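You operate a simulated robot arm through the tools that you are given. There is no shell and no other tool.

You are at the controls of a simulated two-armed robot. One attempt, no reset.

JOB
Brake the carriage, bring TIP and LEAN to zero and hold the reading.

The check looks at the end state, three seconds after you hand in, the way a careful person would. Anything else that was tipped, shoved, dropped, spilled or broken makes it a failure.

ROBOT AND FRAMES
Two 7-joint arms with fingered hands on one trunk that stands fixed in place. Base frame: the origin is at the foot of the trunk, x ahead of it, y to its left, z up. Lengths are in m, angles in rad, forces in N, time in s.
The left shoulder is at [0.07, 0.166, 1.143], the right one opposite. With the tool pointing down near the work surface each hand reaches from about 0.46 to 0.96 m from the base axis, measured 20 degrees to its own side. Payload 4.1 kg a hand.
The tool frame of a hand sits at the grasp point between the pads (the TCP): z along the fingers, y along the line on which they close. The tips reach 0.032 m beyond it. The gripper opens to 0.108 m; its body begins 0.038 m behind the TCP. The gripper is a hand of 4 fingers: y runs from the thumb to the fingers, the wrist lies at [-0.016, -0.108, -0.186] in the tool frame, and closing takes about 1.5 s.
Orientation is told as [roll, pitch, yaw] about the base's x, y, z axes, in that order, counted from this pose: with the fingers straight down and the wrist toward the robot, the tool's x, y and z point along [0, 1, 0], [1, 0, 0] and [0, 0, -1] of the base frame.

CONTROLS
- The arms move only by the tool drive_tool. It takes "left_rows", "right_rows" or both (then of equal length, played together; a hand with none holds still); each is a list of rows, each a list of 6 numbers: the shift along the base's x, y, z in m, then the turn, a rotation vector about the base's x, y, z in rad. In form: [[x, y, z, ax, ay, az], ...]. A call has 1 to 20 rows; each row shifts and turns the commanded pose from where the row before left it. "left_gripper" and "right_gripper" are, for a hand that has rows, the gripper command, from -1 (fully open) to 1 (shut), values between in proportion, set as the call begins (left out, the last holds). A row lasts 0.2 s, in which the tool goes at most 0.05 m and 0.15 rad; a call with a longer step from one row to the next is refused whole, and so is a gripper value outside its range. A pose out of reach is approached as far as the arm can. The call stops where the force on the tool passes 50 N (or 10 N more than at its start, if that is more) or the arm is blocked; 0.2 s more then pass. The fingers move at their own pace (about 0.045 m/s each) and stop on an object; they squeeze with about 28 N. The grip force told is the motor's: it shows also when the fingers shut on nothing. Time passes only in rows, and 0.2 s behind the last, so rows that do not move let the fingers close. It gives the time, the measured TCP pose, the force on the tool (base axes), the opening and the grip force at its end, in the units of the frame above (readings bear some noise), with the torque about the TCP (base axes, N m) and any sound that the robot's microphone picked up.
- Cameras (640 x 400 px; columns grow to the right, rows downward): "scene" is now at [0.1245, -0.0409, 1.4093]; the picture's right is [-0.50, -0.87, 0.00], its down [-0.26, 0.15, -0.95] and it looks along [0.83, -0.48, -0.30] (base axes); focal length 294 px, centre (320, 200). "left" rides on the left gripper at [-0.064, -0.093, -0.132] in its tool frame; the picture's right is [-0.80, -0.28, 0.53], its down [0.55, -0.71, 0.45] and it looks along [0.25, 0.65, 0.72] (tool axes); focal length 247 px, centre (320, 200). "right" rides on the right gripper at [0.064, -0.093, -0.131] in its tool frame; the picture's right is [-0.80, 0.28, -0.53], its down [-0.55, -0.71, 0.45] and it looks along [-0.25, 0.65, 0.72] (tool axes); focal length 247 px, centre (320, 200). There is no depth. A picture from a camera that has moved, and an enlarged one, comes with that camera's place and axes in the base frame and with its lens. The place of the scene camera against the robot may be out by one fixed shift of up to 0.025 m in any direction.
- get_image(camera): a new picture of that camera. It takes no simulated time.
- slide_trunk(by): slides the trunk up (or, below 0, down) by that many m; the arms and the scene camera ride with it, the base frame stays. It gives what a move gives, with no picture.
- set_fingers(index, middle, ring, thumb_bend, hand): sets how far each is bent, from 0 (flat) to 1 (curled in); at 0.3 the hand is open as for a grip, at 0.7 the pads meet at the TCP. One left out holds its place. A second passes; each finger stops where it meets its share of the squeeze, and holds until it gets a number again. A gripper value or a shape takes the hand back. It gives what a move gives, with no picture; readings hold the bend of each and the force on the fingers (four entries, about 0 where the hand has none), thumb and palm.
- set_grasp(shape, hand): the hand has 4 fingers and takes this shape, open, in about a second: jaw (thumb against the fingers, like two jaws); tri (thumb and two fingers); tip (a fingertip pinch); poke (one finger out to press); point (the index stretched); flat (the hand flat); cup (the hand cupped); fist (a fist). The gripper value then closes the fingers along that shape, each until it touches; the sizes above hold for jaw. It gives what a move gives, with no picture.
- head_to(pan, tilt): turns the head with the scene camera to pan (to the left, within 1.501 rad either way) and tilt (down, from -0.506 to 1.204), counted from straight ahead of the robot. It gives what a move gives.
- enlarge(camera, box): a new picture of the part [left, top, right, bottom] of that camera's present view, enlarged. It takes no simulated time.
- hand_in(): hands the job in; it is judged then, once.

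Nothing tells you positions but the pictures and the camera data. Unless the task says otherwise, let go and move clear before handing in.

The tools are called after ">>>" as name(argument=value, ...) on one line, values as JSON. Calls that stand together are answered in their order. drive_tool: Moves the arms, as the interface text tells. Its arguments: {"type":"object","properties":{"left_rows":{"type":"array"},"left_gripper":{"type":"number"},"right_rows":{"type":"array"},"right_gripper":{"type":"number"}},"required":[]} The other tools are called the same way: slide_trunk (by) moves the trunk up or down; set_grasp (shape, hand) gives the hand a shape; set_fingers (index, middle, ring, thumb_bend, hand) moves the fingers one by one; head_to (pan, tilt) turns the head that bears the scene camera; get_image (camera) takes a picture; enlarge (camera, box) takes an enlarged picture of a part of a camera's view; hand_in () hands the job in.

At the start:

```text
clock: 0.0
left_eef_pos: [0.6383, -0.0377, 1.3269]
left_ee_rot: [0.001, 0.001, 0.002]
left_force: [-0.2, 0.3, 0.6]
left_moment: [0.01, 0.02, 0.02]
left_gripper_width: 0.1077
left_finger_force: 0.1
left_shape: jaw
left_bend: [0.3, 0.3, 0.3, 0.3]
left_finger forces: [0.1, 0.0, 0.0, 0.0, 0.0, 0.0]
right_eef_pos: [0.3396, -0.4935, 1.2791]
right_ee_rot: [0.0, 0.0, -0.001]
right_force: [-0.8, 0.5, 0.4]
right_moment: [-0.02, 0.0, 0.0]
right_gripper_width: 0.1075
right_finger_force: 0.1
right_shape: jaw
right_bend: [0.3, 0.3, 0.3, 0.3]
right_finger forces: [0.0, 0.0, 0.1, 0.1, 0.1, 0.0]
trunk travel left (down, up): [-0.65, 0.29]
head pan, tilt (commanded): [-0.52, 0.302]
```

scene: 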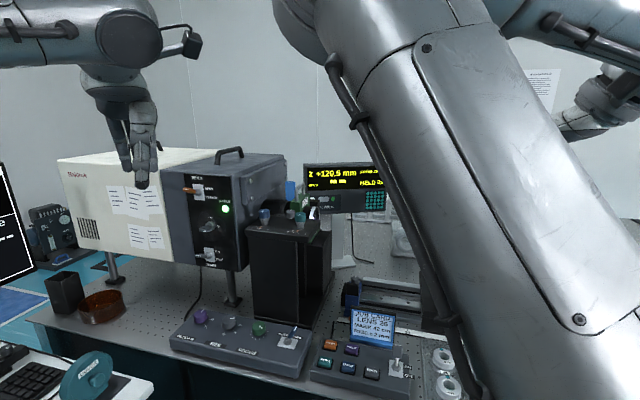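
right: 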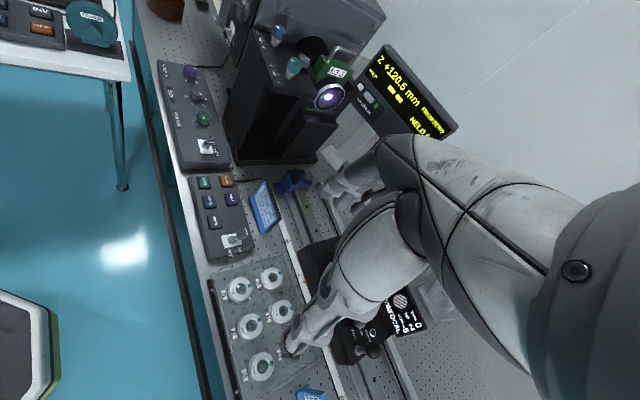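
left: 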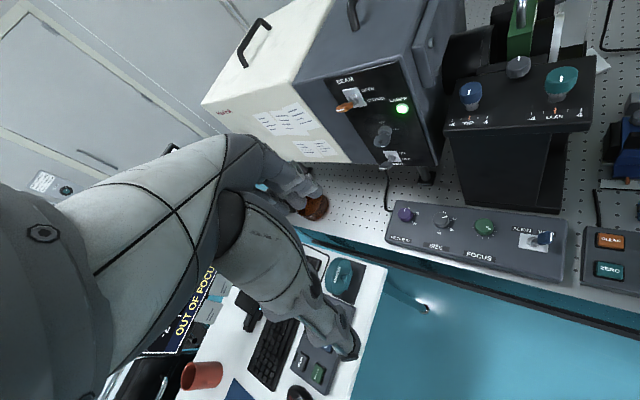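

I see an optical bench with a laser box, a dark column with TIP and LEAN knobs, a readout (Z +120.5 mm), control boxes, and a job card. First I'll look closer at each part.

>>> enlarge(camera="scene", box=[160, 140, 400, 290])

>>> enlarge(camera="scene", box=[160, 280, 480, 400])

>>> enlarge(camera="left", box=[380, 0, 640, 290])

>>> enlarge(camera="right", box=[140, 0, 480, 220])

>>> enlarge(camera="right", box=[180, 160, 460, 400])

```text
2.67 times, centred on (280, 215) of scene
camera zoom: at [0.1245, -0.0409, 1.4093], right [-0.5, -0.87, 0.0], down [-0.26, 0.15, -0.95], along [0.83, -0.48, -0.3], focal length 784 px, centre (427, 160)
```

zoom: 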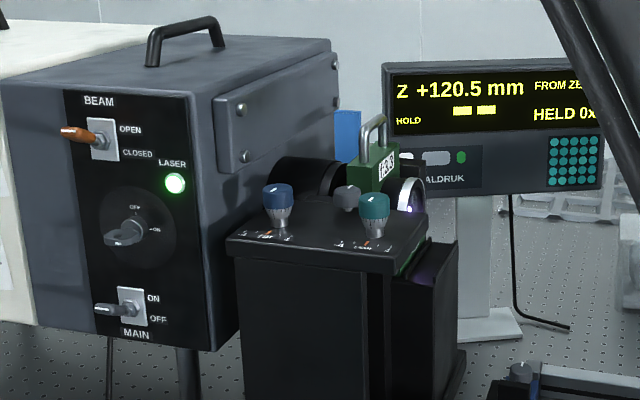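

```text
2.00 times, centred on (320, 340) of scene
camera zoom: at [0.1245, -0.0409, 1.4093], right [-0.5, -0.87, 0.0], down [-0.26, 0.15, -0.95], along [0.83, -0.48, -0.3], focal length 588 px, centre (320, -80)
```

zoom: 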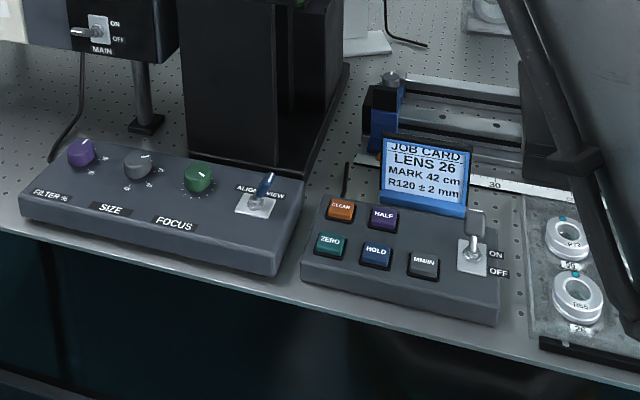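

```text
1.38 times, centred on (510, 145) of left
camera zoom: at [0.5454, -0.1019, 1.459], right [-0.28, -0.8, -0.53], down [-0.71, 0.55, -0.45], along [0.65, 0.25, -0.72], focal length 341 px, centre (58, 276)
```

zoom: 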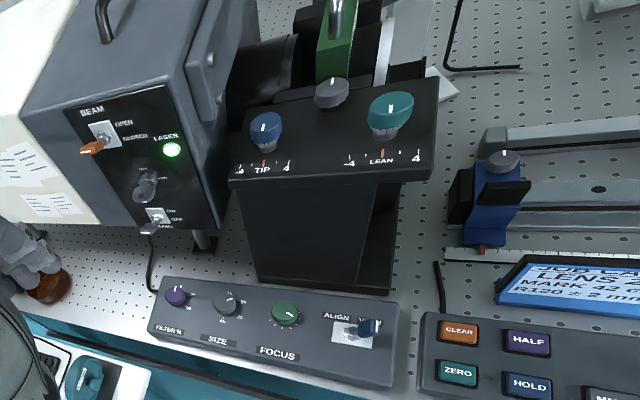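

```text
1.82 times, centred on (310, 110) of right
camera zoom: at [0.246, -0.4278, 1.4101], right [0.28, -0.8, 0.53], down [-0.71, -0.55, -0.45], along [0.65, -0.25, -0.72], focal length 449 px, centre (338, 364)
```

zoom: 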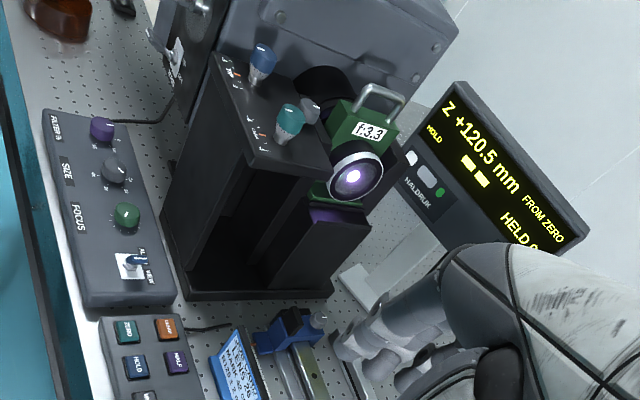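

```text
1.67 times, centred on (320, 280) of right
camera zoom: at [0.246, -0.4278, 1.4101], right [0.28, -0.8, 0.53], down [-0.71, -0.55, -0.45], along [0.65, -0.25, -0.72], focal length 412 px, centre (320, 67)
```

zoom: 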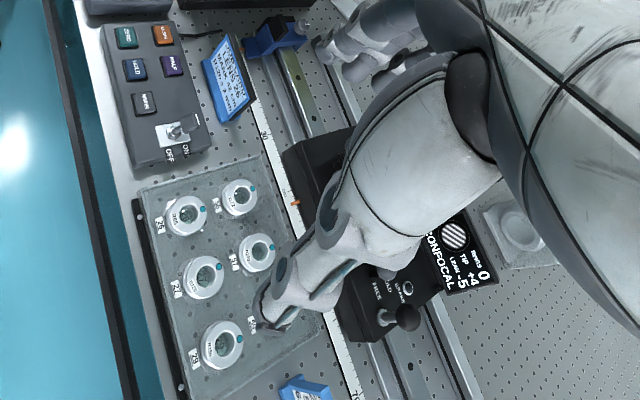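

The right hand hides the carriage, which has a display (TIP +4, LEAN -5, CONFOCAL). I'll turn the head to look at the carriage and the rest of the bench.

>>> head_to(pan=-0.9, tilt=0.7)

>>> get_image(camera="scene")

```text
clock: 0.9
left_eef_pos: [0.6385, -0.0364, 1.3275]
left_ee_rot: [-0.002, 0.0, 0.003]
left_force: [0.0, -0.1, 1.4]
left_moment: [0.02, 0.0, 0.02]
left_gripper_width: 0.1075
left_finger_force: 0.1
left_shape: jaw
left_bend: [0.3, 0.3, 0.3, 0.3]
left_finger forces: [0.0, 0.1, 0.0, 0.0, 0.0, 0.0]
right_eef_pos: [0.3389, -0.4922, 1.2786]
right_ee_rot: [0.0, 0.0, 0.0]
right_force: [0.6, 0.1, 0.1]
right_moment: [-0.02, 0.01, -0.03]
right_gripper_width: 0.1075
right_finger_force: 0.0
right_shape: jaw
right_bend: [0.3, 0.3, 0.3, 0.3]
right_finger forces: [0.1, 0.0, 0.1, 0.0, 0.1, 0.1]
trunk travel left (down, up): [-0.65, 0.29]
head pan, tilt (commanded): [-0.901, 0.7]
```

```text
taken
camera scene: at [0.0964, -0.061, 1.3734], right [-0.78, -0.62, 0.0], down [-0.4, 0.5, -0.77], along [0.48, -0.6, -0.64], focal length 294 px, centre (320, 200)
```

scene: 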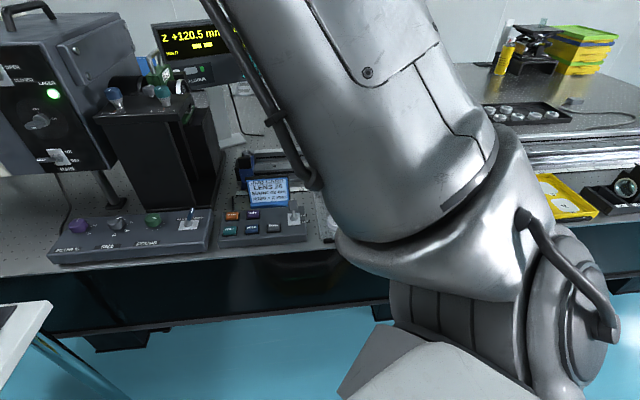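

The right arm blocks the carriage view. I'll pan further to see what is to the right before moving the arm.

>>> head_to(pan=-1.45, tilt=0.6)

>>> get_image(camera="scene")

>>> enlarge(camera="right", box=[330, 40, 470, 140])

>>> enlarge(camera="right", box=[320, 270, 460, 370])

```text
clock: 1.8
left_eef_pos: [0.6388, -0.0376, 1.3274]
left_ee_rot: [-0.001, -0.001, 0.002]
left_force: [0.2, -0.1, -0.4]
left_moment: [0.01, 0.01, 0.0]
left_gripper_width: 0.1076
left_finger_force: 0.0
left_shape: jaw
left_bend: [0.3, 0.3, 0.3, 0.3]
left_finger forces: [0.0, 0.1, 0.1, 0.0, 0.0, 0.0]
right_eef_pos: [0.3396, -0.493, 1.278]
right_ee_rot: [0.0, 0.0, 0.0]
right_force: [0.2, 0.0, 0.1]
right_moment: [0.0, -0.02, -0.02]
right_gripper_width: 0.1078
right_finger_force: 0.0
right_shape: jaw
right_bend: [0.3, 0.3, 0.3, 0.3]
right_finger forces: [0.0, 0.0, 0.0, 0.1, 0.1, 0.0]
trunk travel left (down, up): [-0.65, 0.29]
head pan, tilt (commanded): [-1.45, 0.6]
```

```text
taken
camera scene: at [0.0542, -0.0822, 1.382], right [-0.99, -0.12, 0.0], down [-0.07, 0.56, -0.82], along [0.1, -0.82, -0.57], focal length 294 px, centre (320, 200)
```

scene: 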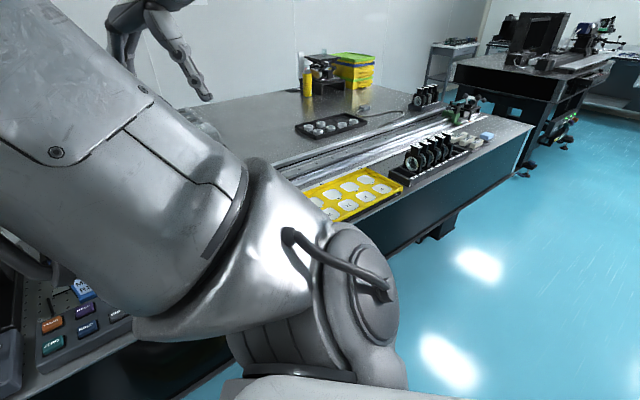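

```text
4.00 times, centred on (400, 90) of right
camera zoom: at [0.246, -0.4278, 1.4101], right [0.28, -0.8, 0.53], down [-0.71, -0.55, -0.45], along [0.65, -0.25, -0.72], focal length 988 px, centre (0, 640)
```

zoom: 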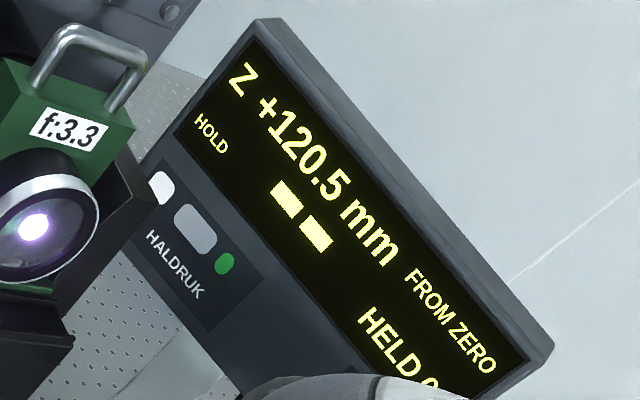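

```text
4.00 times, centred on (390, 320) of right
camera zoom: at [0.246, -0.4278, 1.4101], right [0.28, -0.8, 0.53], down [-0.71, -0.55, -0.45], along [0.65, -0.25, -0.72], focal length 988 px, centre (40, -280)
```

zoom: 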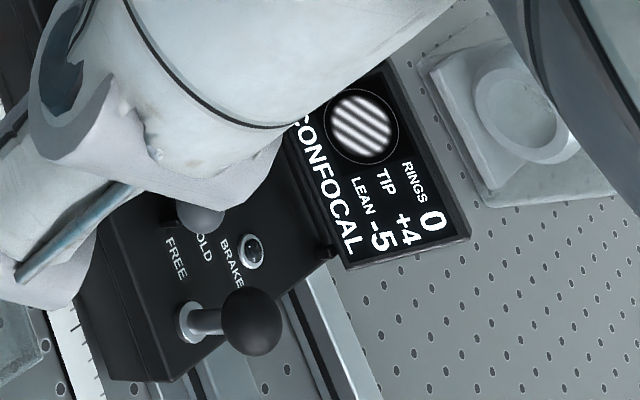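

The carriage has a ball lever with labels FREE/…/BRAKE and a small display. I'll move the right hand back and to the right over open floor so it doesn't block the carriage view.

>>> drive_tool(right_rows=[[-0.014, -0.026, 0.004, 0, 0, 0], [-0.014, -0.026, 0.004, 0, 0, 0], [-0.014, -0.026, 0.004, 0, 0, 0], [-0.014, -0.026, 0.004, 0, 0, 0], [-0.014, -0.026, 0.004, 0, 0, 0], [-0.014, -0.026, 0.004, 0, 0, 0], [-0.014, -0.026, 0.004, 0, 0, 0], [-0.014, -0.026, 0.004, 0, 0, 0], [-0.014, -0.026, 0.004, 0, 0, 0], [-0.014, -0.026, 0.004, 0, 0, 0]])

>>> head_to(pan=-0.95, tilt=0.55)

>>> get_image(camera="scene")

>>> get_image(camera="right")

```text
clock: 4.0
left_eef_pos: [0.6374, -0.039, 1.3277]
left_ee_rot: [0.0, -0.002, 0.002]
left_force: [-0.9, -0.4, 0.9]
left_moment: [0.02, -0.02, 0.0]
left_gripper_width: 0.1075
left_finger_force: 0.0
left_shape: jaw
left_bend: [0.3, 0.3, 0.3, 0.3]
left_finger forces: [0.0, 0.0, 0.0, 0.1, 0.1, 0.1]
right_eef_pos: [0.1964, -0.756, 1.3178]
right_ee_rot: [0.002, -0.003, -0.001]
right_force: [0.2, -0.3, 0.0]
right_moment: [0.06, -0.01, -0.02]
right_gripper_width: 0.1073
right_finger_force: 0.1
right_shape: jaw
right_bend: [0.3, 0.3, 0.3, 0.3]
right_finger forces: [0.1, 0.0, 0.0, 0.0, 0.1, 0.0]
trunk travel left (down, up): [-0.65, 0.29]
head pan, tilt (commanded): [-1.45, 0.6]
```

```text
clock: 5.0
left_eef_pos: [0.6373, -0.0386, 1.3272]
left_ee_rot: [-0.002, -0.001, 0.002]
left_force: [0.3, 0.0, 0.4]
left_moment: [0.02, -0.04, 0.02]
left_gripper_width: 0.1076
left_finger_force: 0.0
left_shape: jaw
left_bend: [0.3, 0.3, 0.3, 0.3]
left_finger forces: [0.1, 0.0, 0.1, 0.0, 0.0, 0.0]
right_eef_pos: [0.1981, -0.753, 1.3199]
right_ee_rot: [-0.001, -0.001, -0.001]
right_force: [0.4, -0.1, 0.5]
right_moment: [-0.01, 0.02, 0.01]
right_gripper_width: 0.1075
right_finger_force: 0.1
right_shape: jaw
right_bend: [0.3, 0.3, 0.3, 0.3]
right_finger forces: [0.1, 0.1, 0.0, 0.0, 0.1, 0.0]
trunk travel left (down, up): [-0.65, 0.29]
head pan, tilt (commanded): [-0.949, 0.55]
```

```text
taken
camera scene: at [0.0957, -0.0675, 1.3865], right [-0.81, -0.58, 0.0], down [-0.3, 0.43, -0.85], along [0.5, -0.69, -0.52], focal length 294 px, centre (320, 200)
```

scene: 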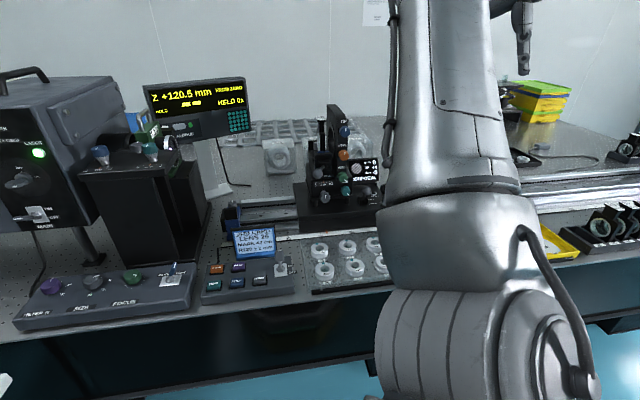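

```text
taken
camera right: at [0.1053, -0.6879, 1.4506], right [0.28, -0.8, 0.53], down [-0.71, -0.55, -0.45], along [0.65, -0.25, -0.72], focal length 247 px, centre (320, 200)
```

right: 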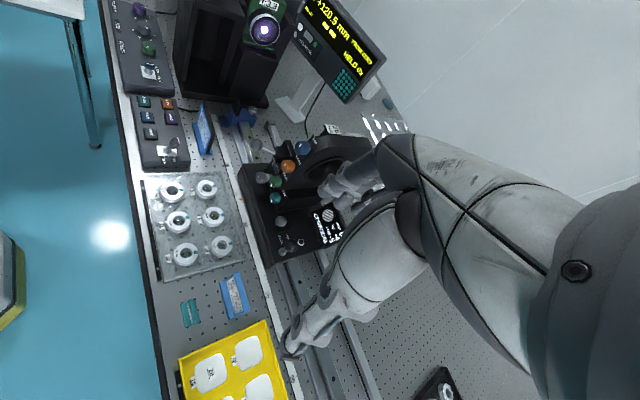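

Now the carriage is visible with several coloured knobs. Zooming in.

>>> enlarge(camera="scene", box=[270, 90, 400, 220])

>>> enlarge(camera="right", box=[220, 110, 380, 270])

>>> enlarge(camera="scene", box=[130, 70, 260, 150])

>>> enlarge(camera="scene", box=[190, 190, 400, 320])

```text
3.08 times, centred on (335, 155) of scene
camera zoom: at [0.0957, -0.0675, 1.3865], right [-0.81, -0.58, 0.0], down [-0.3, 0.43, -0.85], along [0.5, -0.69, -0.52], focal length 904 px, centre (274, 338)
```

zoom: 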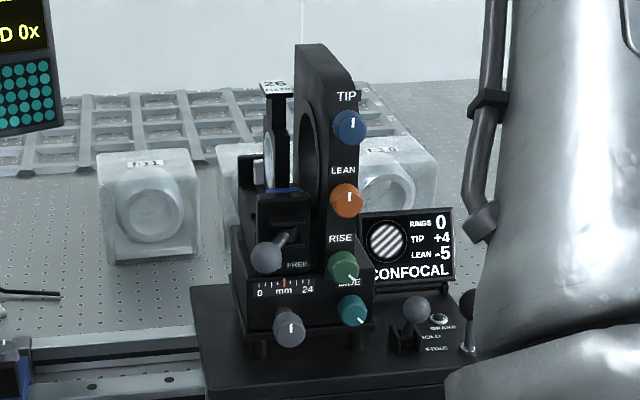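

```text
2.50 times, centred on (300, 190) of right
camera zoom: at [0.1053, -0.6879, 1.4506], right [0.28, -0.8, 0.53], down [-0.71, -0.55, -0.45], along [0.65, -0.25, -0.72], focal length 617 px, centre (370, 225)
```

zoom: 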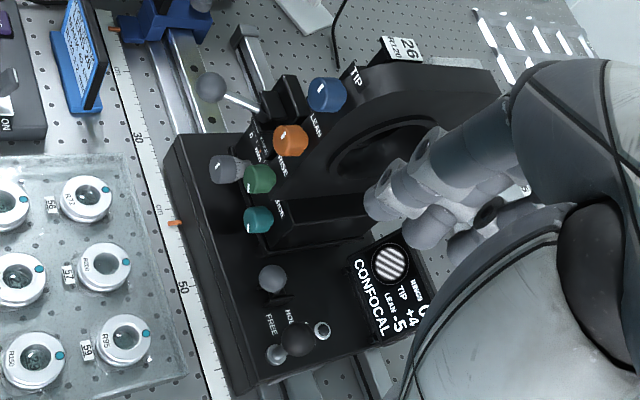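

```text
4.92 times, centred on (195, 110) of scene
camera zoom: at [0.0957, -0.0675, 1.3865], right [-0.81, -0.58, 0.0], down [-0.3, 0.43, -0.85], along [0.5, -0.69, -0.52], focal length 1447 px, centre (935, 643)
```

zoom: 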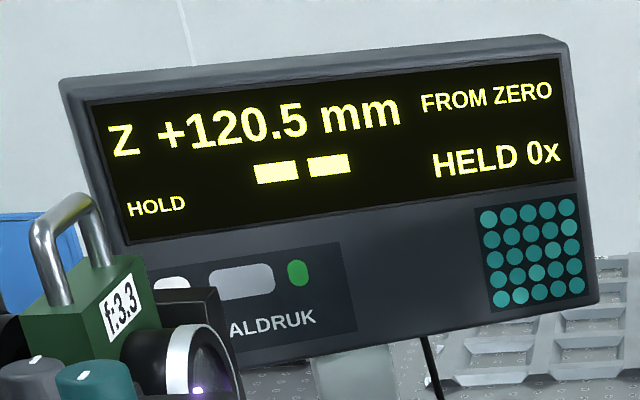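

```text
3.05 times, centred on (295, 255) of scene
camera zoom: at [0.0957, -0.0675, 1.3865], right [-0.81, -0.58, 0.0], down [-0.3, 0.43, -0.85], along [0.5, -0.69, -0.52], focal length 896 px, centre (396, 32)
```

zoom: 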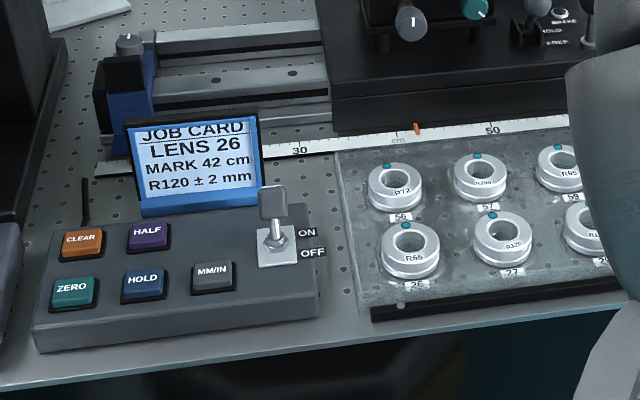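

The carriage's own TIP (blue) and LEAN (orange) knobs are on the upright lens mount, at roughly [0.487, -0.726, 1.13] and [0.487, -0.726, 1.06]; the bench runs at about 45°. I'll turn the right hand toward the bench normal and lower it a bit for a closer look at the carriage levers.

>>> drive_tool(right_rows=[[0.003, 0.002, -0.02, 0, 0, -0.127], [0.003, 0.002, -0.02, 0, 0, -0.127], [0.003, 0.002, -0.02, 0, 0, -0.127], [0.003, 0.002, -0.02, 0, 0, -0.127], [0.003, 0.002, -0.02, 0, 0, -0.127], [0.003, 0.002, -0.02, 0, 0, -0.127]])

>>> get_image(camera="right")

>>> get_image(camera="scene")

```text
clock: 6.4
left_eef_pos: [0.6392, -0.0368, 1.3264]
left_ee_rot: [0.0, 0.003, 0.002]
left_force: [0.2, -0.2, -0.2]
left_moment: [0.01, -0.02, 0.0]
left_gripper_width: 0.1077
left_finger_force: 0.0
left_shape: jaw
left_bend: [0.3, 0.3, 0.3, 0.3]
left_finger forces: [0.0, 0.0, 0.0, 0.0, 0.0, 0.0]
right_eef_pos: [0.2203, -0.7389, 1.199]
right_ee_rot: [-0.003, 0.001, -0.764]
right_force: [0.2, 0.0, -0.3]
right_moment: [0.0, 0.01, 0.01]
right_gripper_width: 0.1077
right_finger_force: 0.2
right_shape: jaw
right_bend: [0.3, 0.3, 0.3, 0.3]
right_finger forces: [0.0, 0.0, 0.1, 0.1, 0.1, 0.0]
trunk travel left (down, up): [-0.65, 0.29]
head pan, tilt (commanded): [-0.949, 0.55]
```

```text
taken
camera right: at [0.1969, -0.6287, 1.3305], right [-0.35, -0.77, 0.53], down [-0.89, 0.09, -0.45], along [0.3, -0.63, -0.72], focal length 247 px, centre (320, 200)
```

right: 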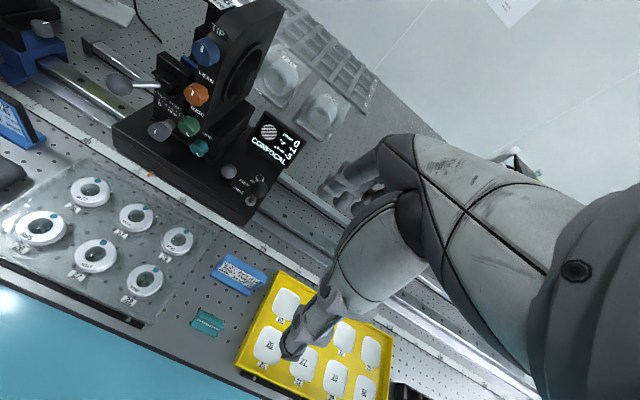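

```text
taken
camera scene: at [0.0967, -0.0675, 1.3864], right [-0.81, -0.58, 0.0], down [-0.3, 0.42, -0.85], along [0.5, -0.69, -0.52], focal length 294 px, centre (320, 200)
```

scene: 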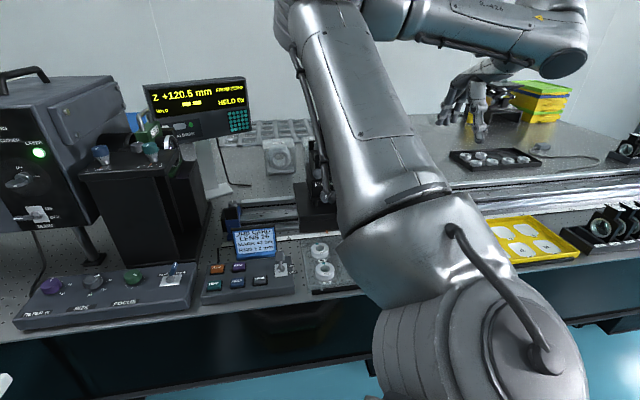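

>>> enlarge(camera="right", box=[180, 100, 310, 220])

>>> enlarge(camera="right", box=[90, 0, 310, 160])

```text
3.33 times, centred on (245, 160) of right
camera zoom: at [0.1969, -0.6287, 1.3305], right [-0.35, -0.77, 0.53], down [-0.89, 0.09, -0.45], along [0.3, -0.63, -0.72], focal length 823 px, centre (570, 333)
```

zoom: 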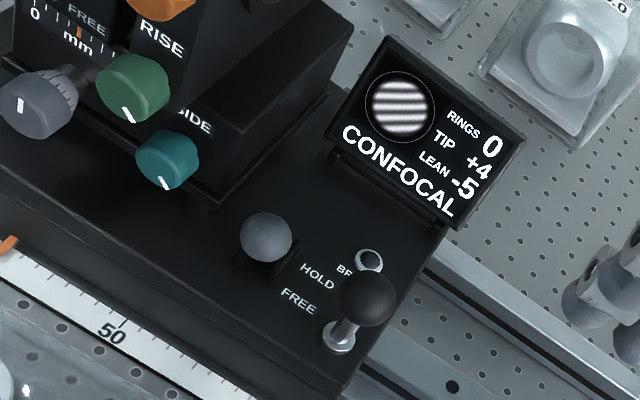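

```text
2.50 times, centred on (200, 80) of right
camera zoom: at [0.1969, -0.6287, 1.3305], right [-0.35, -0.77, 0.53], down [-0.89, 0.09, -0.45], along [0.3, -0.63, -0.72], focal length 617 px, centre (620, 500)
```

zoom: 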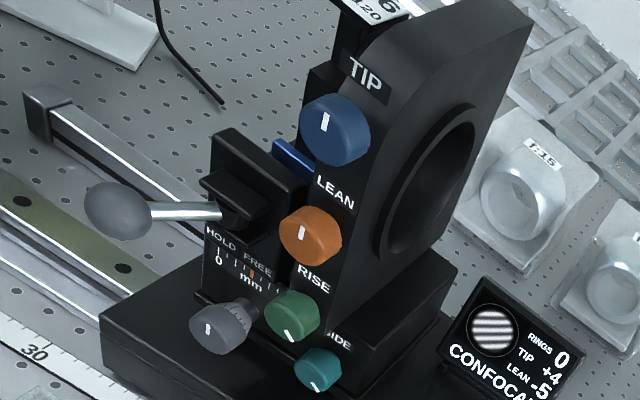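

The small labels next to the levers need a closer, different angle. I'll move the right hand down and right (over the low trays with good clearance) for a view from the other side.

>>> drive_tool(right_rows=[[-0.0094, -0.0242, -0.034, 0, 0, 0], [-0.0094, -0.0242, -0.034, 0, 0, 0], [-0.0094, -0.0242, -0.034, 0, 0, 0], [-0.0094, -0.0242, -0.034, 0, 0, 0], [-0.0094, -0.0242, -0.034, 0, 0, 0]])

>>> get_image(camera="right")

>>> enlarge(camera="right", box=[120, 40, 280, 150])

```text
clock: 7.6
left_eef_pos: [0.6376, -0.0408, 1.3279]
left_ee_rot: [0.001, 0.0, 0.003]
left_force: [-0.2, 0.4, -0.7]
left_moment: [0.03, 0.01, -0.01]
left_gripper_width: 0.1077
left_finger_force: 0.0
left_shape: jaw
left_bend: [0.3, 0.3, 0.3, 0.3]
left_finger forces: [0.1, 0.0, 0.0, 0.1, 0.0, 0.0]
right_eef_pos: [0.1699, -0.8619, 1.0263]
right_ee_rot: [0.002, 0.0, -0.761]
right_force: [-1.3, -0.2, -0.4]
right_moment: [0.04, -0.01, 0.05]
right_gripper_width: 0.1075
right_finger_force: 0.0
right_shape: jaw
right_bend: [0.3, 0.3, 0.3, 0.3]
right_finger forces: [0.0, 0.0, 0.0, 0.0, 0.1, 0.1]
trunk travel left (down, up): [-0.65, 0.29]
head pan, tilt (commanded): [-0.949, 0.55]
```

```text
taken
camera right: at [0.1459, -0.7508, 1.1587], right [-0.35, -0.77, 0.53], down [-0.89, 0.09, -0.45], along [0.3, -0.63, -0.72], focal length 247 px, centre (320, 200)
```

right: 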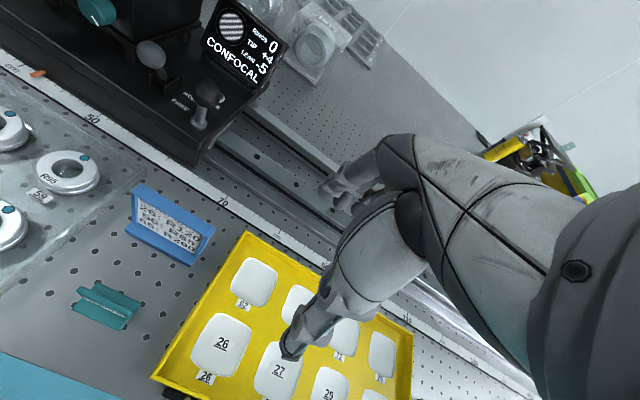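

```text
3.64 times, centred on (200, 95) of right
camera zoom: at [0.1459, -0.7508, 1.1587], right [-0.35, -0.77, 0.53], down [-0.89, 0.09, -0.45], along [0.3, -0.63, -0.72], focal length 898 px, centre (756, 582)
```

zoom: 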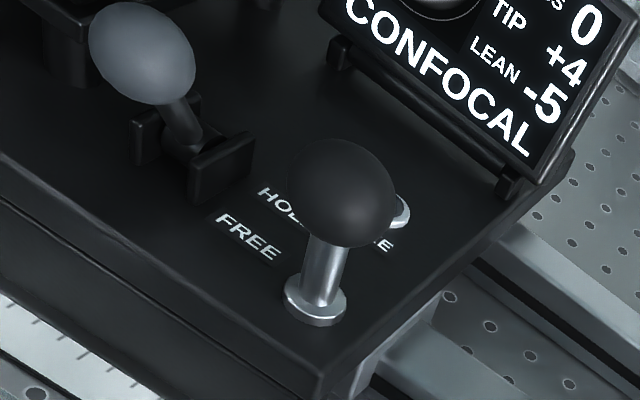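

The brake lever is the grey-ball lever (HOLD far / FREE near), currently leaning toward me = FREE; its ball is at about [0.44, -0.794, 0.935], and the bench direction is about 45.5° yawed. The black ball on the silver post seems to be a fixed push handle. I'll shape the right hand to "poke" here in free space and see where the fingertip sits.

>>> set_grasp(shape="poke", hand="right")

>>> get_image(camera="right")

>>> get_image(camera="scene")

```text
clock: 8.5
left_eef_pos: [0.6396, -0.0375, 1.3277]
left_ee_rot: [0.0, 0.0, 0.002]
left_force: [-0.2, -0.4, 0.2]
left_moment: [0.01, 0.01, -0.02]
left_gripper_width: 0.1076
left_finger_force: 0.1
left_shape: jaw
left_bend: [0.3, 0.3, 0.3, 0.3]
left_finger forces: [0.0, 0.0, 0.1, 0.1, 0.1, 0.1]
right_eef_pos: [0.1703, -0.8598, 1.0292]
right_ee_rot: [0.001, 0.001, -0.762]
right_force: [0.4, 1.0, 0.1]
right_moment: [-0.02, 0.02, -0.04]
right_gripper_width: 0.0
right_finger_force: 0.1
right_shape: poke
right_bend: [0.7, 0.7, 0.99, 1.0]
right_finger forces: [0.0, 0.0, 0.0, 0.0, 0.1, 0.0]
trunk travel left (down, up): [-0.65, 0.29]
head pan, tilt (commanded): [-0.949, 0.55]
```

```text
taken
camera right: at [0.1468, -0.7488, 1.1604], right [-0.35, -0.77, 0.53], down [-0.89, 0.09, -0.45], along [0.3, -0.63, -0.72], focal length 247 px, centre (320, 200)
```

right: 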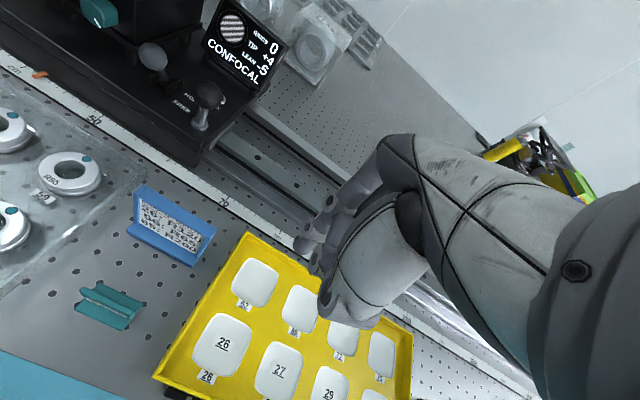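

```text
taken
camera scene: at [0.0958, -0.0676, 1.3865], right [-0.81, -0.58, 0.0], down [-0.3, 0.42, -0.85], along [0.5, -0.69, -0.52], focal length 294 px, centre (320, 200)
```

scene: 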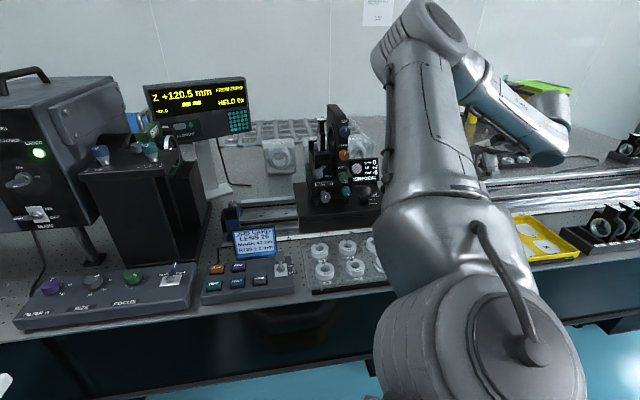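

>>> enlarge(camera="right", box=[260, 120, 460, 340])

>>> enlarge(camera="scene", box=[270, 90, 400, 220])

```text
1.82 times, centred on (360, 230) of right
camera zoom: at [0.1468, -0.7488, 1.1604], right [-0.35, -0.77, 0.53], down [-0.89, 0.09, -0.45], along [0.3, -0.63, -0.72], focal length 449 px, centre (247, 146)
```

zoom: 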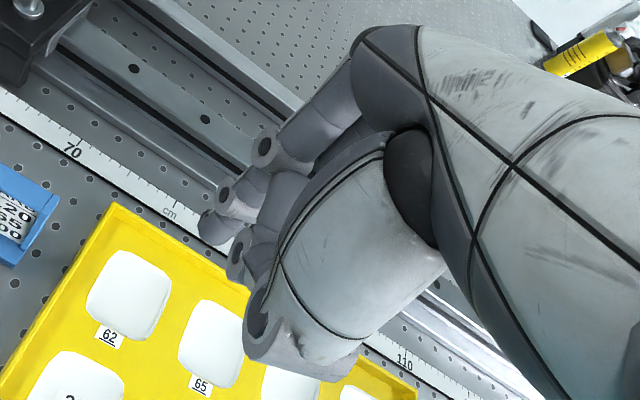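

```text
3.08 times, centred on (335, 155) of scene
camera zoom: at [0.0958, -0.0676, 1.3865], right [-0.81, -0.58, 0.0], down [-0.3, 0.42, -0.85], along [0.5, -0.69, -0.52], focal length 904 px, centre (274, 338)
```

zoom: 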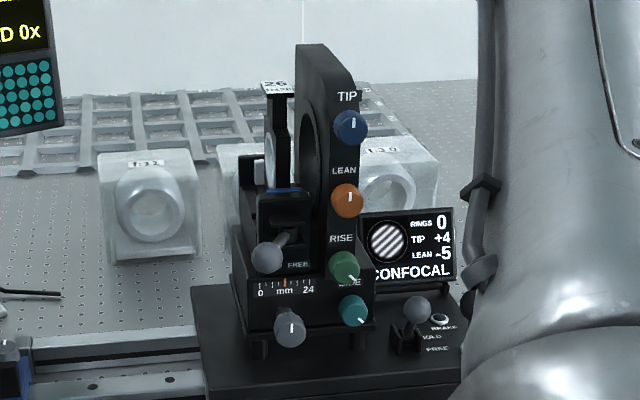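

The lens in the carriage is labelled 26 / R120, so only brake, tip/lean and hold remain. I'll tilt the poke hand slightly to the right and bring it to a spot in front of and above the brake lever, then look.

>>> drive_tool(right_rows=[[0, 0, 0.014, 0.0817, -0.0833, -0.011], [0, 0, 0.014, 0.0817, -0.0833, -0.011], [0, 0, 0.014, 0.0817, -0.0833, -0.011], [0.0282, 0.027, 0, 0, 0, 0], [0.0282, 0.027, 0, 0, 0, 0], [0.0282, 0.027, 0, 0, 0, 0], [0.0282, 0.027, 0, 0, 0, 0], [0.0282, 0.027, 0, 0, 0, 0], [0.0282, 0.027, 0, 0, 0, 0]])

>>> get_image(camera="right")

>>> get_image(camera="scene")

>>> get_image(camera="left")

```text
clock: 10.5
left_eef_pos: [0.6391, -0.0363, 1.3265]
left_ee_rot: [-0.002, 0.0, 0.003]
left_force: [-0.1, 0.3, -0.5]
left_moment: [0.0, -0.03, 0.0]
left_gripper_width: 0.1077
left_finger_force: 0.0
left_shape: jaw
left_bend: [0.3, 0.3, 0.3, 0.3]
left_finger forces: [0.0, 0.1, 0.1, 0.1, 0.1, 0.1]
right_eef_pos: [0.3381, -0.6977, 1.0706]
right_ee_rot: [0.348, -0.005, -0.797]
right_force: [0.0, 0.0, 0.5]
right_moment: [-0.01, 0.01, -0.01]
right_gripper_width: 0.0002
right_finger_force: 0.1
right_shape: poke
right_bend: [0.7, 0.7, 0.99, 1.0]
right_finger forces: [0.1, 0.1, 0.0, 0.0, 0.0, 0.0]
trunk travel left (down, up): [-0.65, 0.29]
head pan, tilt (commanded): [-0.949, 0.55]
```

```text
taken
camera right: at [0.2847, -0.6194, 1.2158], right [-0.47, -0.85, 0.23], down [-0.75, 0.25, -0.61], along [0.46, -0.46, -0.76], focal length 247 px, centre (320, 200)
```

right: 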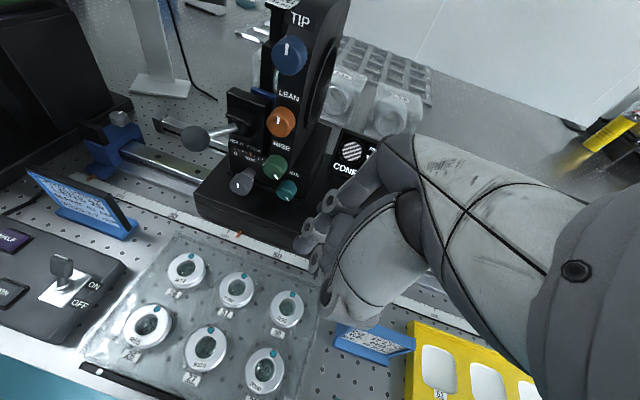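

```text
taken
camera scene: at [0.0972, -0.066, 1.3864], right [-0.81, -0.58, 0.0], down [-0.31, 0.42, -0.85], along [0.5, -0.69, -0.52], focal length 294 px, centre (320, 200)
```

scene: 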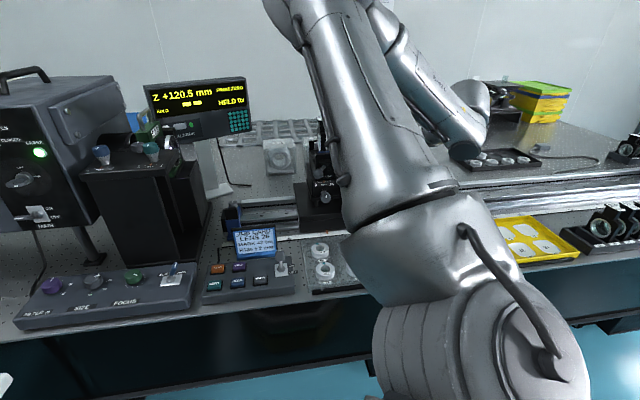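

```text
taken
camera left: at [0.5469, -0.1004, 1.4584], right [-0.28, -0.8, -0.53], down [-0.71, 0.55, -0.45], along [0.65, 0.25, -0.72], focal length 247 px, centre (320, 200)
```

left: 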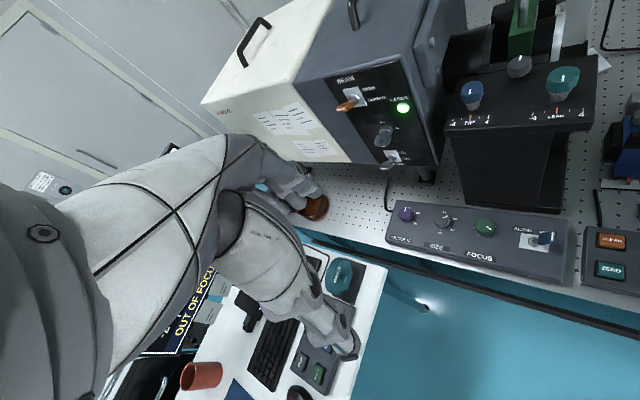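

The hand hovers in front of the lever. I'll go straight down to lever height, still ~5 cm short of the ball, and check the alignment with the right camera.

>>> drive_tool(right_rows=[[0, 0, -0.03, 0, 0, 0], [0, 0, -0.03, 0, 0, 0], [0, 0, -0.03, 0, 0, 0], [0, 0, -0.03, 0, 0, 0], [0.014, -0.0143, 0, 0, 0, 0], [0.014, -0.0143, 0, 0, 0, 0]])

>>> get_image(camera="right")

>>> enlarge(camera="right", box=[240, 100, 420, 260])

>>> get_image(camera="scene")

```text
clock: 11.9
left_eef_pos: [0.6389, -0.0383, 1.3259]
left_ee_rot: [0.001, 0.001, 0.001]
left_force: [0.5, 0.0, -0.3]
left_moment: [0.01, -0.02, 0.01]
left_gripper_width: 0.1075
left_finger_force: 0.0
left_shape: jaw
left_bend: [0.3, 0.3, 0.3, 0.3]
left_finger forces: [0.0, 0.0, 0.0, 0.0, 0.0, 0.0]
right_eef_pos: [0.3685, -0.7291, 0.9492]
right_ee_rot: [0.351, -0.005, -0.795]
right_force: [-0.2, -0.4, -0.9]
right_moment: [-0.02, 0.03, -0.02]
right_gripper_width: 0.0
right_finger_force: 0.0
right_shape: poke
right_bend: [0.7, 0.7, 0.99, 1.0]
right_finger forces: [0.1, 0.0, 0.0, 0.0, 0.0, 0.0]
trunk travel left (down, up): [-0.65, 0.29]
head pan, tilt (commanded): [-0.949, 0.55]
```

```text
taken
camera right: at [0.3132, -0.6504, 1.0945], right [-0.47, -0.85, 0.23], down [-0.75, 0.25, -0.61], along [0.47, -0.46, -0.76], focal length 247 px, centre (320, 200)
```

right: 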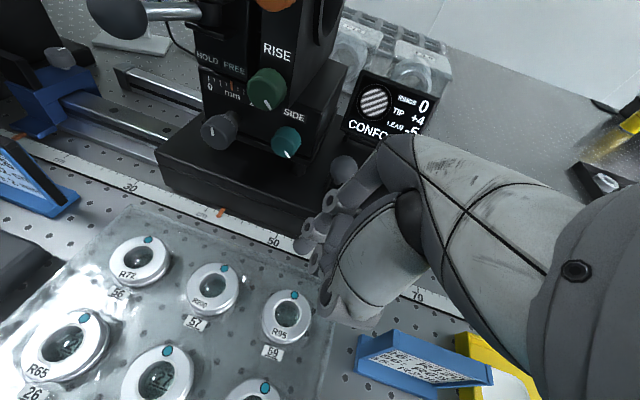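

```text
2.50 times, centred on (330, 180) of right
camera zoom: at [0.3132, -0.6504, 1.0945], right [-0.47, -0.85, 0.23], down [-0.75, 0.25, -0.61], along [0.47, -0.46, -0.76], focal length 617 px, centre (295, 250)
```

zoom: 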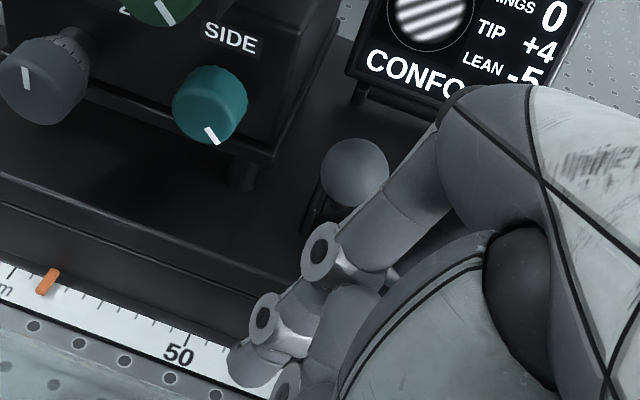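

```text
taken
camera scene: at [0.0961, -0.0682, 1.3864], right [-0.81, -0.58, 0.0], down [-0.3, 0.43, -0.85], along [0.5, -0.69, -0.52], focal length 294 px, centre (320, 200)
```

scene: 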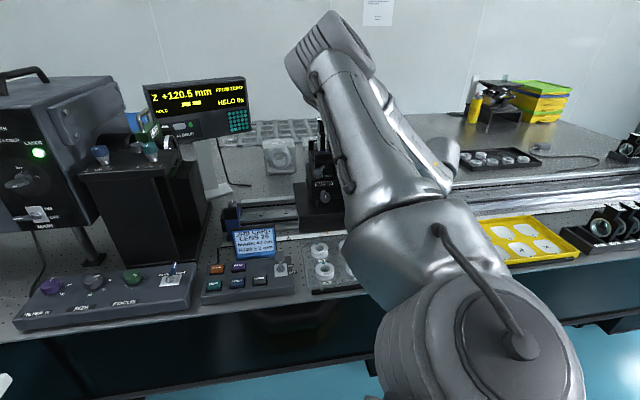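

The ball lines up with the bent index finger. I'll lower 1 cm and push slowly along the bench normal (away from me), which should swing the lever from FREE to HOLD.

>>> drive_tool(right_rows=[[0, 0, -0.01, 0, 0, 0], [0.007, -0.00714, 0, 0, 0, 0], [0.007, -0.00714, 0, 0, 0, 0], [0.007, -0.00714, 0, 0, 0, 0], [0.0056, -0.0057, 0, 0, 0, 0], [0.0035, -0.00357, 0, 0, 0, 0]])

>>> enlarge(camera="right", box=[240, 100, 420, 260])

```text
clock: 13.3
left_eef_pos: [0.639, -0.0383, 1.3264]
left_ee_rot: [-0.001, -0.002, 0.002]
left_force: [-0.1, -0.7, 0.5]
left_moment: [0.01, -0.01, -0.04]
left_gripper_width: 0.1077
left_finger_force: 0.1
left_shape: jaw
left_bend: [0.3, 0.3, 0.3, 0.3]
left_finger forces: [0.1, 0.0, 0.0, 0.0, 0.0, 0.0]
right_eef_pos: [0.3969, -0.7597, 0.9415]
right_ee_rot: [0.351, -0.006, -0.796]
right_force: [0.3, -0.2, -0.8]
right_moment: [-0.02, -0.01, -0.03]
right_gripper_width: 0.0001
right_finger_force: 0.0
right_shape: poke
right_bend: [0.7, 0.7, 0.99, 1.0]
right_finger forces: [0.0, 0.0, 0.0, 0.1, 0.0, 0.0]
trunk travel left (down, up): [-0.65, 0.29]
head pan, tilt (commanded): [-0.949, 0.55]
```

```text
2.50 times, centred on (330, 180) of right
camera zoom: at [0.3432, -0.6812, 1.0856], right [-0.47, -0.85, 0.23], down [-0.75, 0.25, -0.61], along [0.47, -0.46, -0.76], focal length 617 px, centre (295, 250)
```

zoom: 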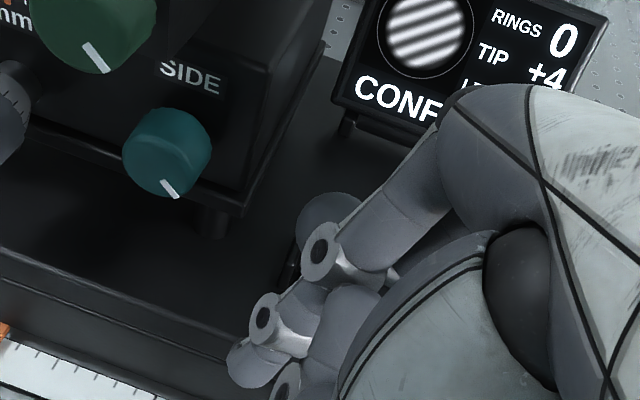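

>>> drive_tool(right_rows=[[0.0056, -0.0057, 0, 0, 0, 0], [0.0056, -0.0057, 0, 0, 0, 0], [0.0056, -0.0057, 0, 0, 0, 0], [0.0056, -0.0057, 0, 0, 0, 0]])

>>> get_image(camera="right")

>>> enlarge(camera="right", box=[240, 60, 420, 260])

```text
clock: 14.3
left_eef_pos: [0.6381, -0.0397, 1.3275]
left_ee_rot: [-0.001, 0.0, 0.002]
left_force: [0.3, -0.5, -0.6]
left_moment: [-0.01, -0.01, 0.0]
left_gripper_width: 0.1076
left_finger_force: 0.1
left_shape: jaw
left_bend: [0.3, 0.3, 0.3, 0.3]
left_finger forces: [0.0, 0.0, 0.0, 0.0, 0.0, 0.1]
right_eef_pos: [0.4176, -0.7816, 0.9417]
right_ee_rot: [0.352, -0.005, -0.8]
right_force: [-6.0, -0.3, 3.2]
right_moment: [-0.03, -0.03, -0.13]
right_gripper_width: 0.0
right_finger_force: 0.1
right_shape: poke
right_bend: [0.7, 0.7, 0.99, 1.0]
right_finger forces: [0.0, 6.0, 0.0, 0.1, 0.1, 0.0]
trunk travel left (down, up): [-0.65, 0.29]
head pan, tilt (commanded): [-0.949, 0.55]
```

```text
taken
camera right: at [0.363, -0.7039, 1.0858], right [-0.47, -0.85, 0.23], down [-0.75, 0.25, -0.61], along [0.47, -0.46, -0.76], focal length 247 px, centre (320, 200)
```

right: 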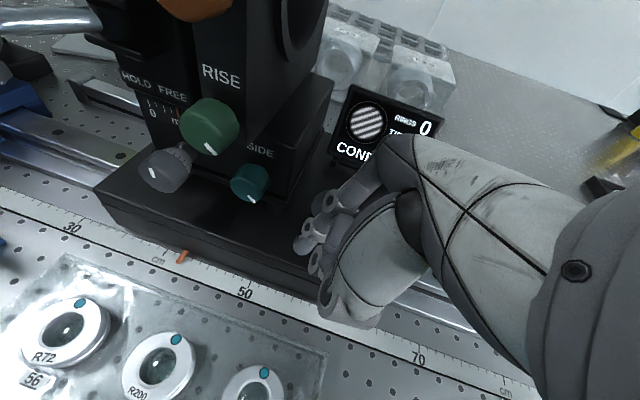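

```text
2.00 times, centred on (330, 160) of right
camera zoom: at [0.363, -0.7039, 1.0858], right [-0.47, -0.85, 0.23], down [-0.75, 0.25, -0.61], along [0.47, -0.46, -0.76], focal length 494 px, centre (300, 280)
```

zoom: 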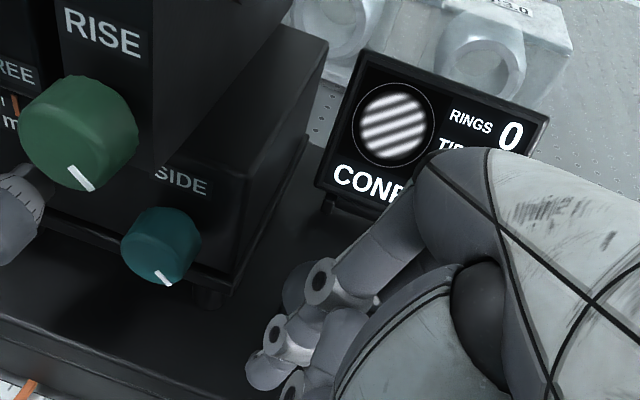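

Contact is made but the ball sits slightly left of the finger, giving a sideways push. I'll back off a little, shift ~9 mm left along the bench, and push again.

>>> drive_tool(right_rows=[[-0.0105, 0.0107, 0, 0, 0, 0], [0.0064, 0.0063, 0, 0, 0, 0], [0.0056, -0.0057, 0, 0, 0, 0], [0.0056, -0.0057, 0, 0, 0, 0], [0.0035, -0.00357, 0, 0, 0, 0]])

>>> enlarge(camera="right", box=[240, 60, 420, 260])

```text
clock: 15.5
left_eef_pos: [0.6386, -0.0377, 1.3274]
left_ee_rot: [0.002, 0.002, 0.001]
left_force: [0.3, 0.4, -1.0]
left_moment: [0.01, 0.02, 0.03]
left_gripper_width: 0.1072
left_finger_force: 0.0
left_shape: jaw
left_bend: [0.3, 0.3, 0.3, 0.3]
left_finger forces: [0.0, 0.0, 0.1, 0.0, 0.0, 0.0]
right_eef_pos: [0.4317, -0.7794, 0.9405]
right_ee_rot: [0.349, -0.004, -0.793]
right_force: [0.1, -0.6, 0.7]
right_moment: [-0.02, 0.0, -0.02]
right_gripper_width: 0.0003
right_finger_force: 0.1
right_shape: poke
right_bend: [0.7, 0.7, 0.99, 1.0]
right_finger forces: [0.0, 0.1, 0.1, 0.0, 0.1, 0.1]
trunk travel left (down, up): [-0.65, 0.29]
head pan, tilt (commanded): [-0.949, 0.55]
```

```text
2.00 times, centred on (330, 160) of right
camera zoom: at [0.3766, -0.7011, 1.0845], right [-0.47, -0.85, 0.23], down [-0.75, 0.25, -0.61], along [0.47, -0.46, -0.76], focal length 494 px, centre (300, 280)
```

zoom: 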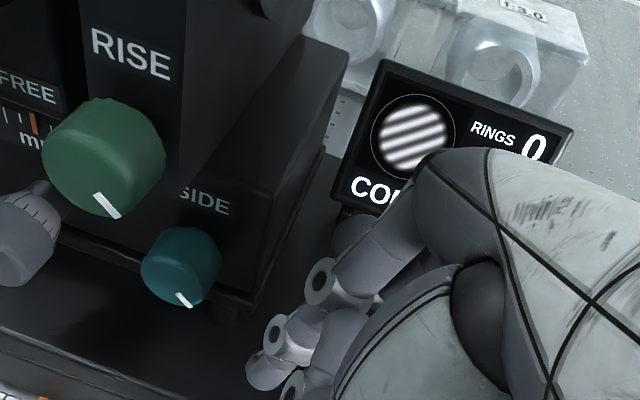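

The force dropped to zero and the ball now appears farther away – the lever may have flipped. I'll back off along the normal and look.

>>> drive_tool(right_rows=[[-0.021, 0.0214, 0, 0, 0, 0], [-0.028, 0.0286, 0.01, 0, 0, 0], [-0.02, 0.02, 0.04, 0, 0, 0], [-0.02, 0.02, 0.04, 0, 0, 0], [-0.02, 0, 0.04, 0, 0, 0]])

>>> get_image(camera="right")

>>> enlarge(camera="right", box=[240, 60, 420, 260])

```text
clock: 16.7
left_eef_pos: [0.6378, -0.0364, 1.3268]
left_ee_rot: [-0.001, 0.001, 0.002]
left_force: [-0.4, 0.1, 0.5]
left_moment: [0.01, -0.01, 0.0]
left_gripper_width: 0.1075
left_finger_force: 0.0
left_shape: jaw
left_bend: [0.3, 0.3, 0.3, 0.3]
left_finger forces: [0.1, 0.0, 0.0, 0.1, 0.0, 0.0]
right_eef_pos: [0.3193, -0.6895, 1.0714]
right_ee_rot: [0.351, -0.004, -0.795]
right_force: [0.1, 0.4, 0.0]
right_moment: [0.03, -0.01, 0.04]
right_gripper_width: 0.0
right_finger_force: 0.0
right_shape: poke
right_bend: [0.7, 0.7, 0.99, 1.0]
right_finger forces: [0.0, 0.1, 0.0, 0.1, 0.0, 0.0]
trunk travel left (down, up): [-0.65, 0.29]
head pan, tilt (commanded): [-0.949, 0.55]
```

```text
taken
camera right: at [0.2633, -0.6116, 1.2162], right [-0.47, -0.85, 0.23], down [-0.75, 0.25, -0.61], along [0.47, -0.46, -0.76], focal length 247 px, centre (320, 200)
```

right: 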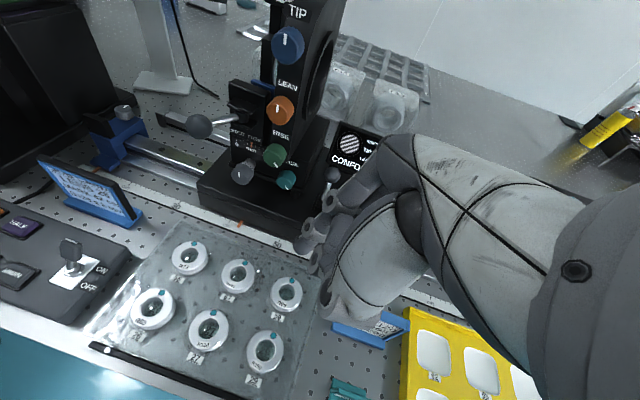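

```text
2.00 times, centred on (330, 160) of right
camera zoom: at [0.2633, -0.6116, 1.2162], right [-0.47, -0.85, 0.23], down [-0.75, 0.25, -0.61], along [0.47, -0.46, -0.76], focal length 494 px, centre (300, 280)
```

zoom: 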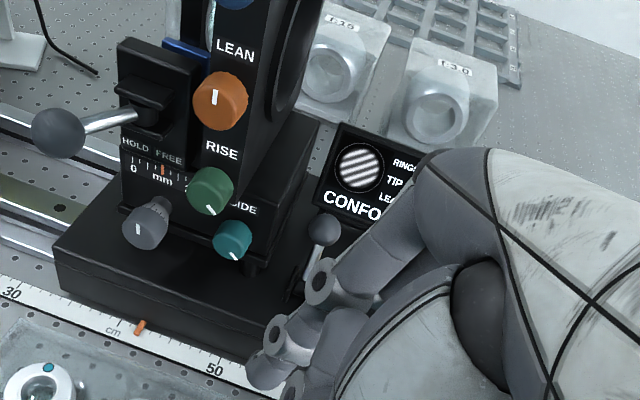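

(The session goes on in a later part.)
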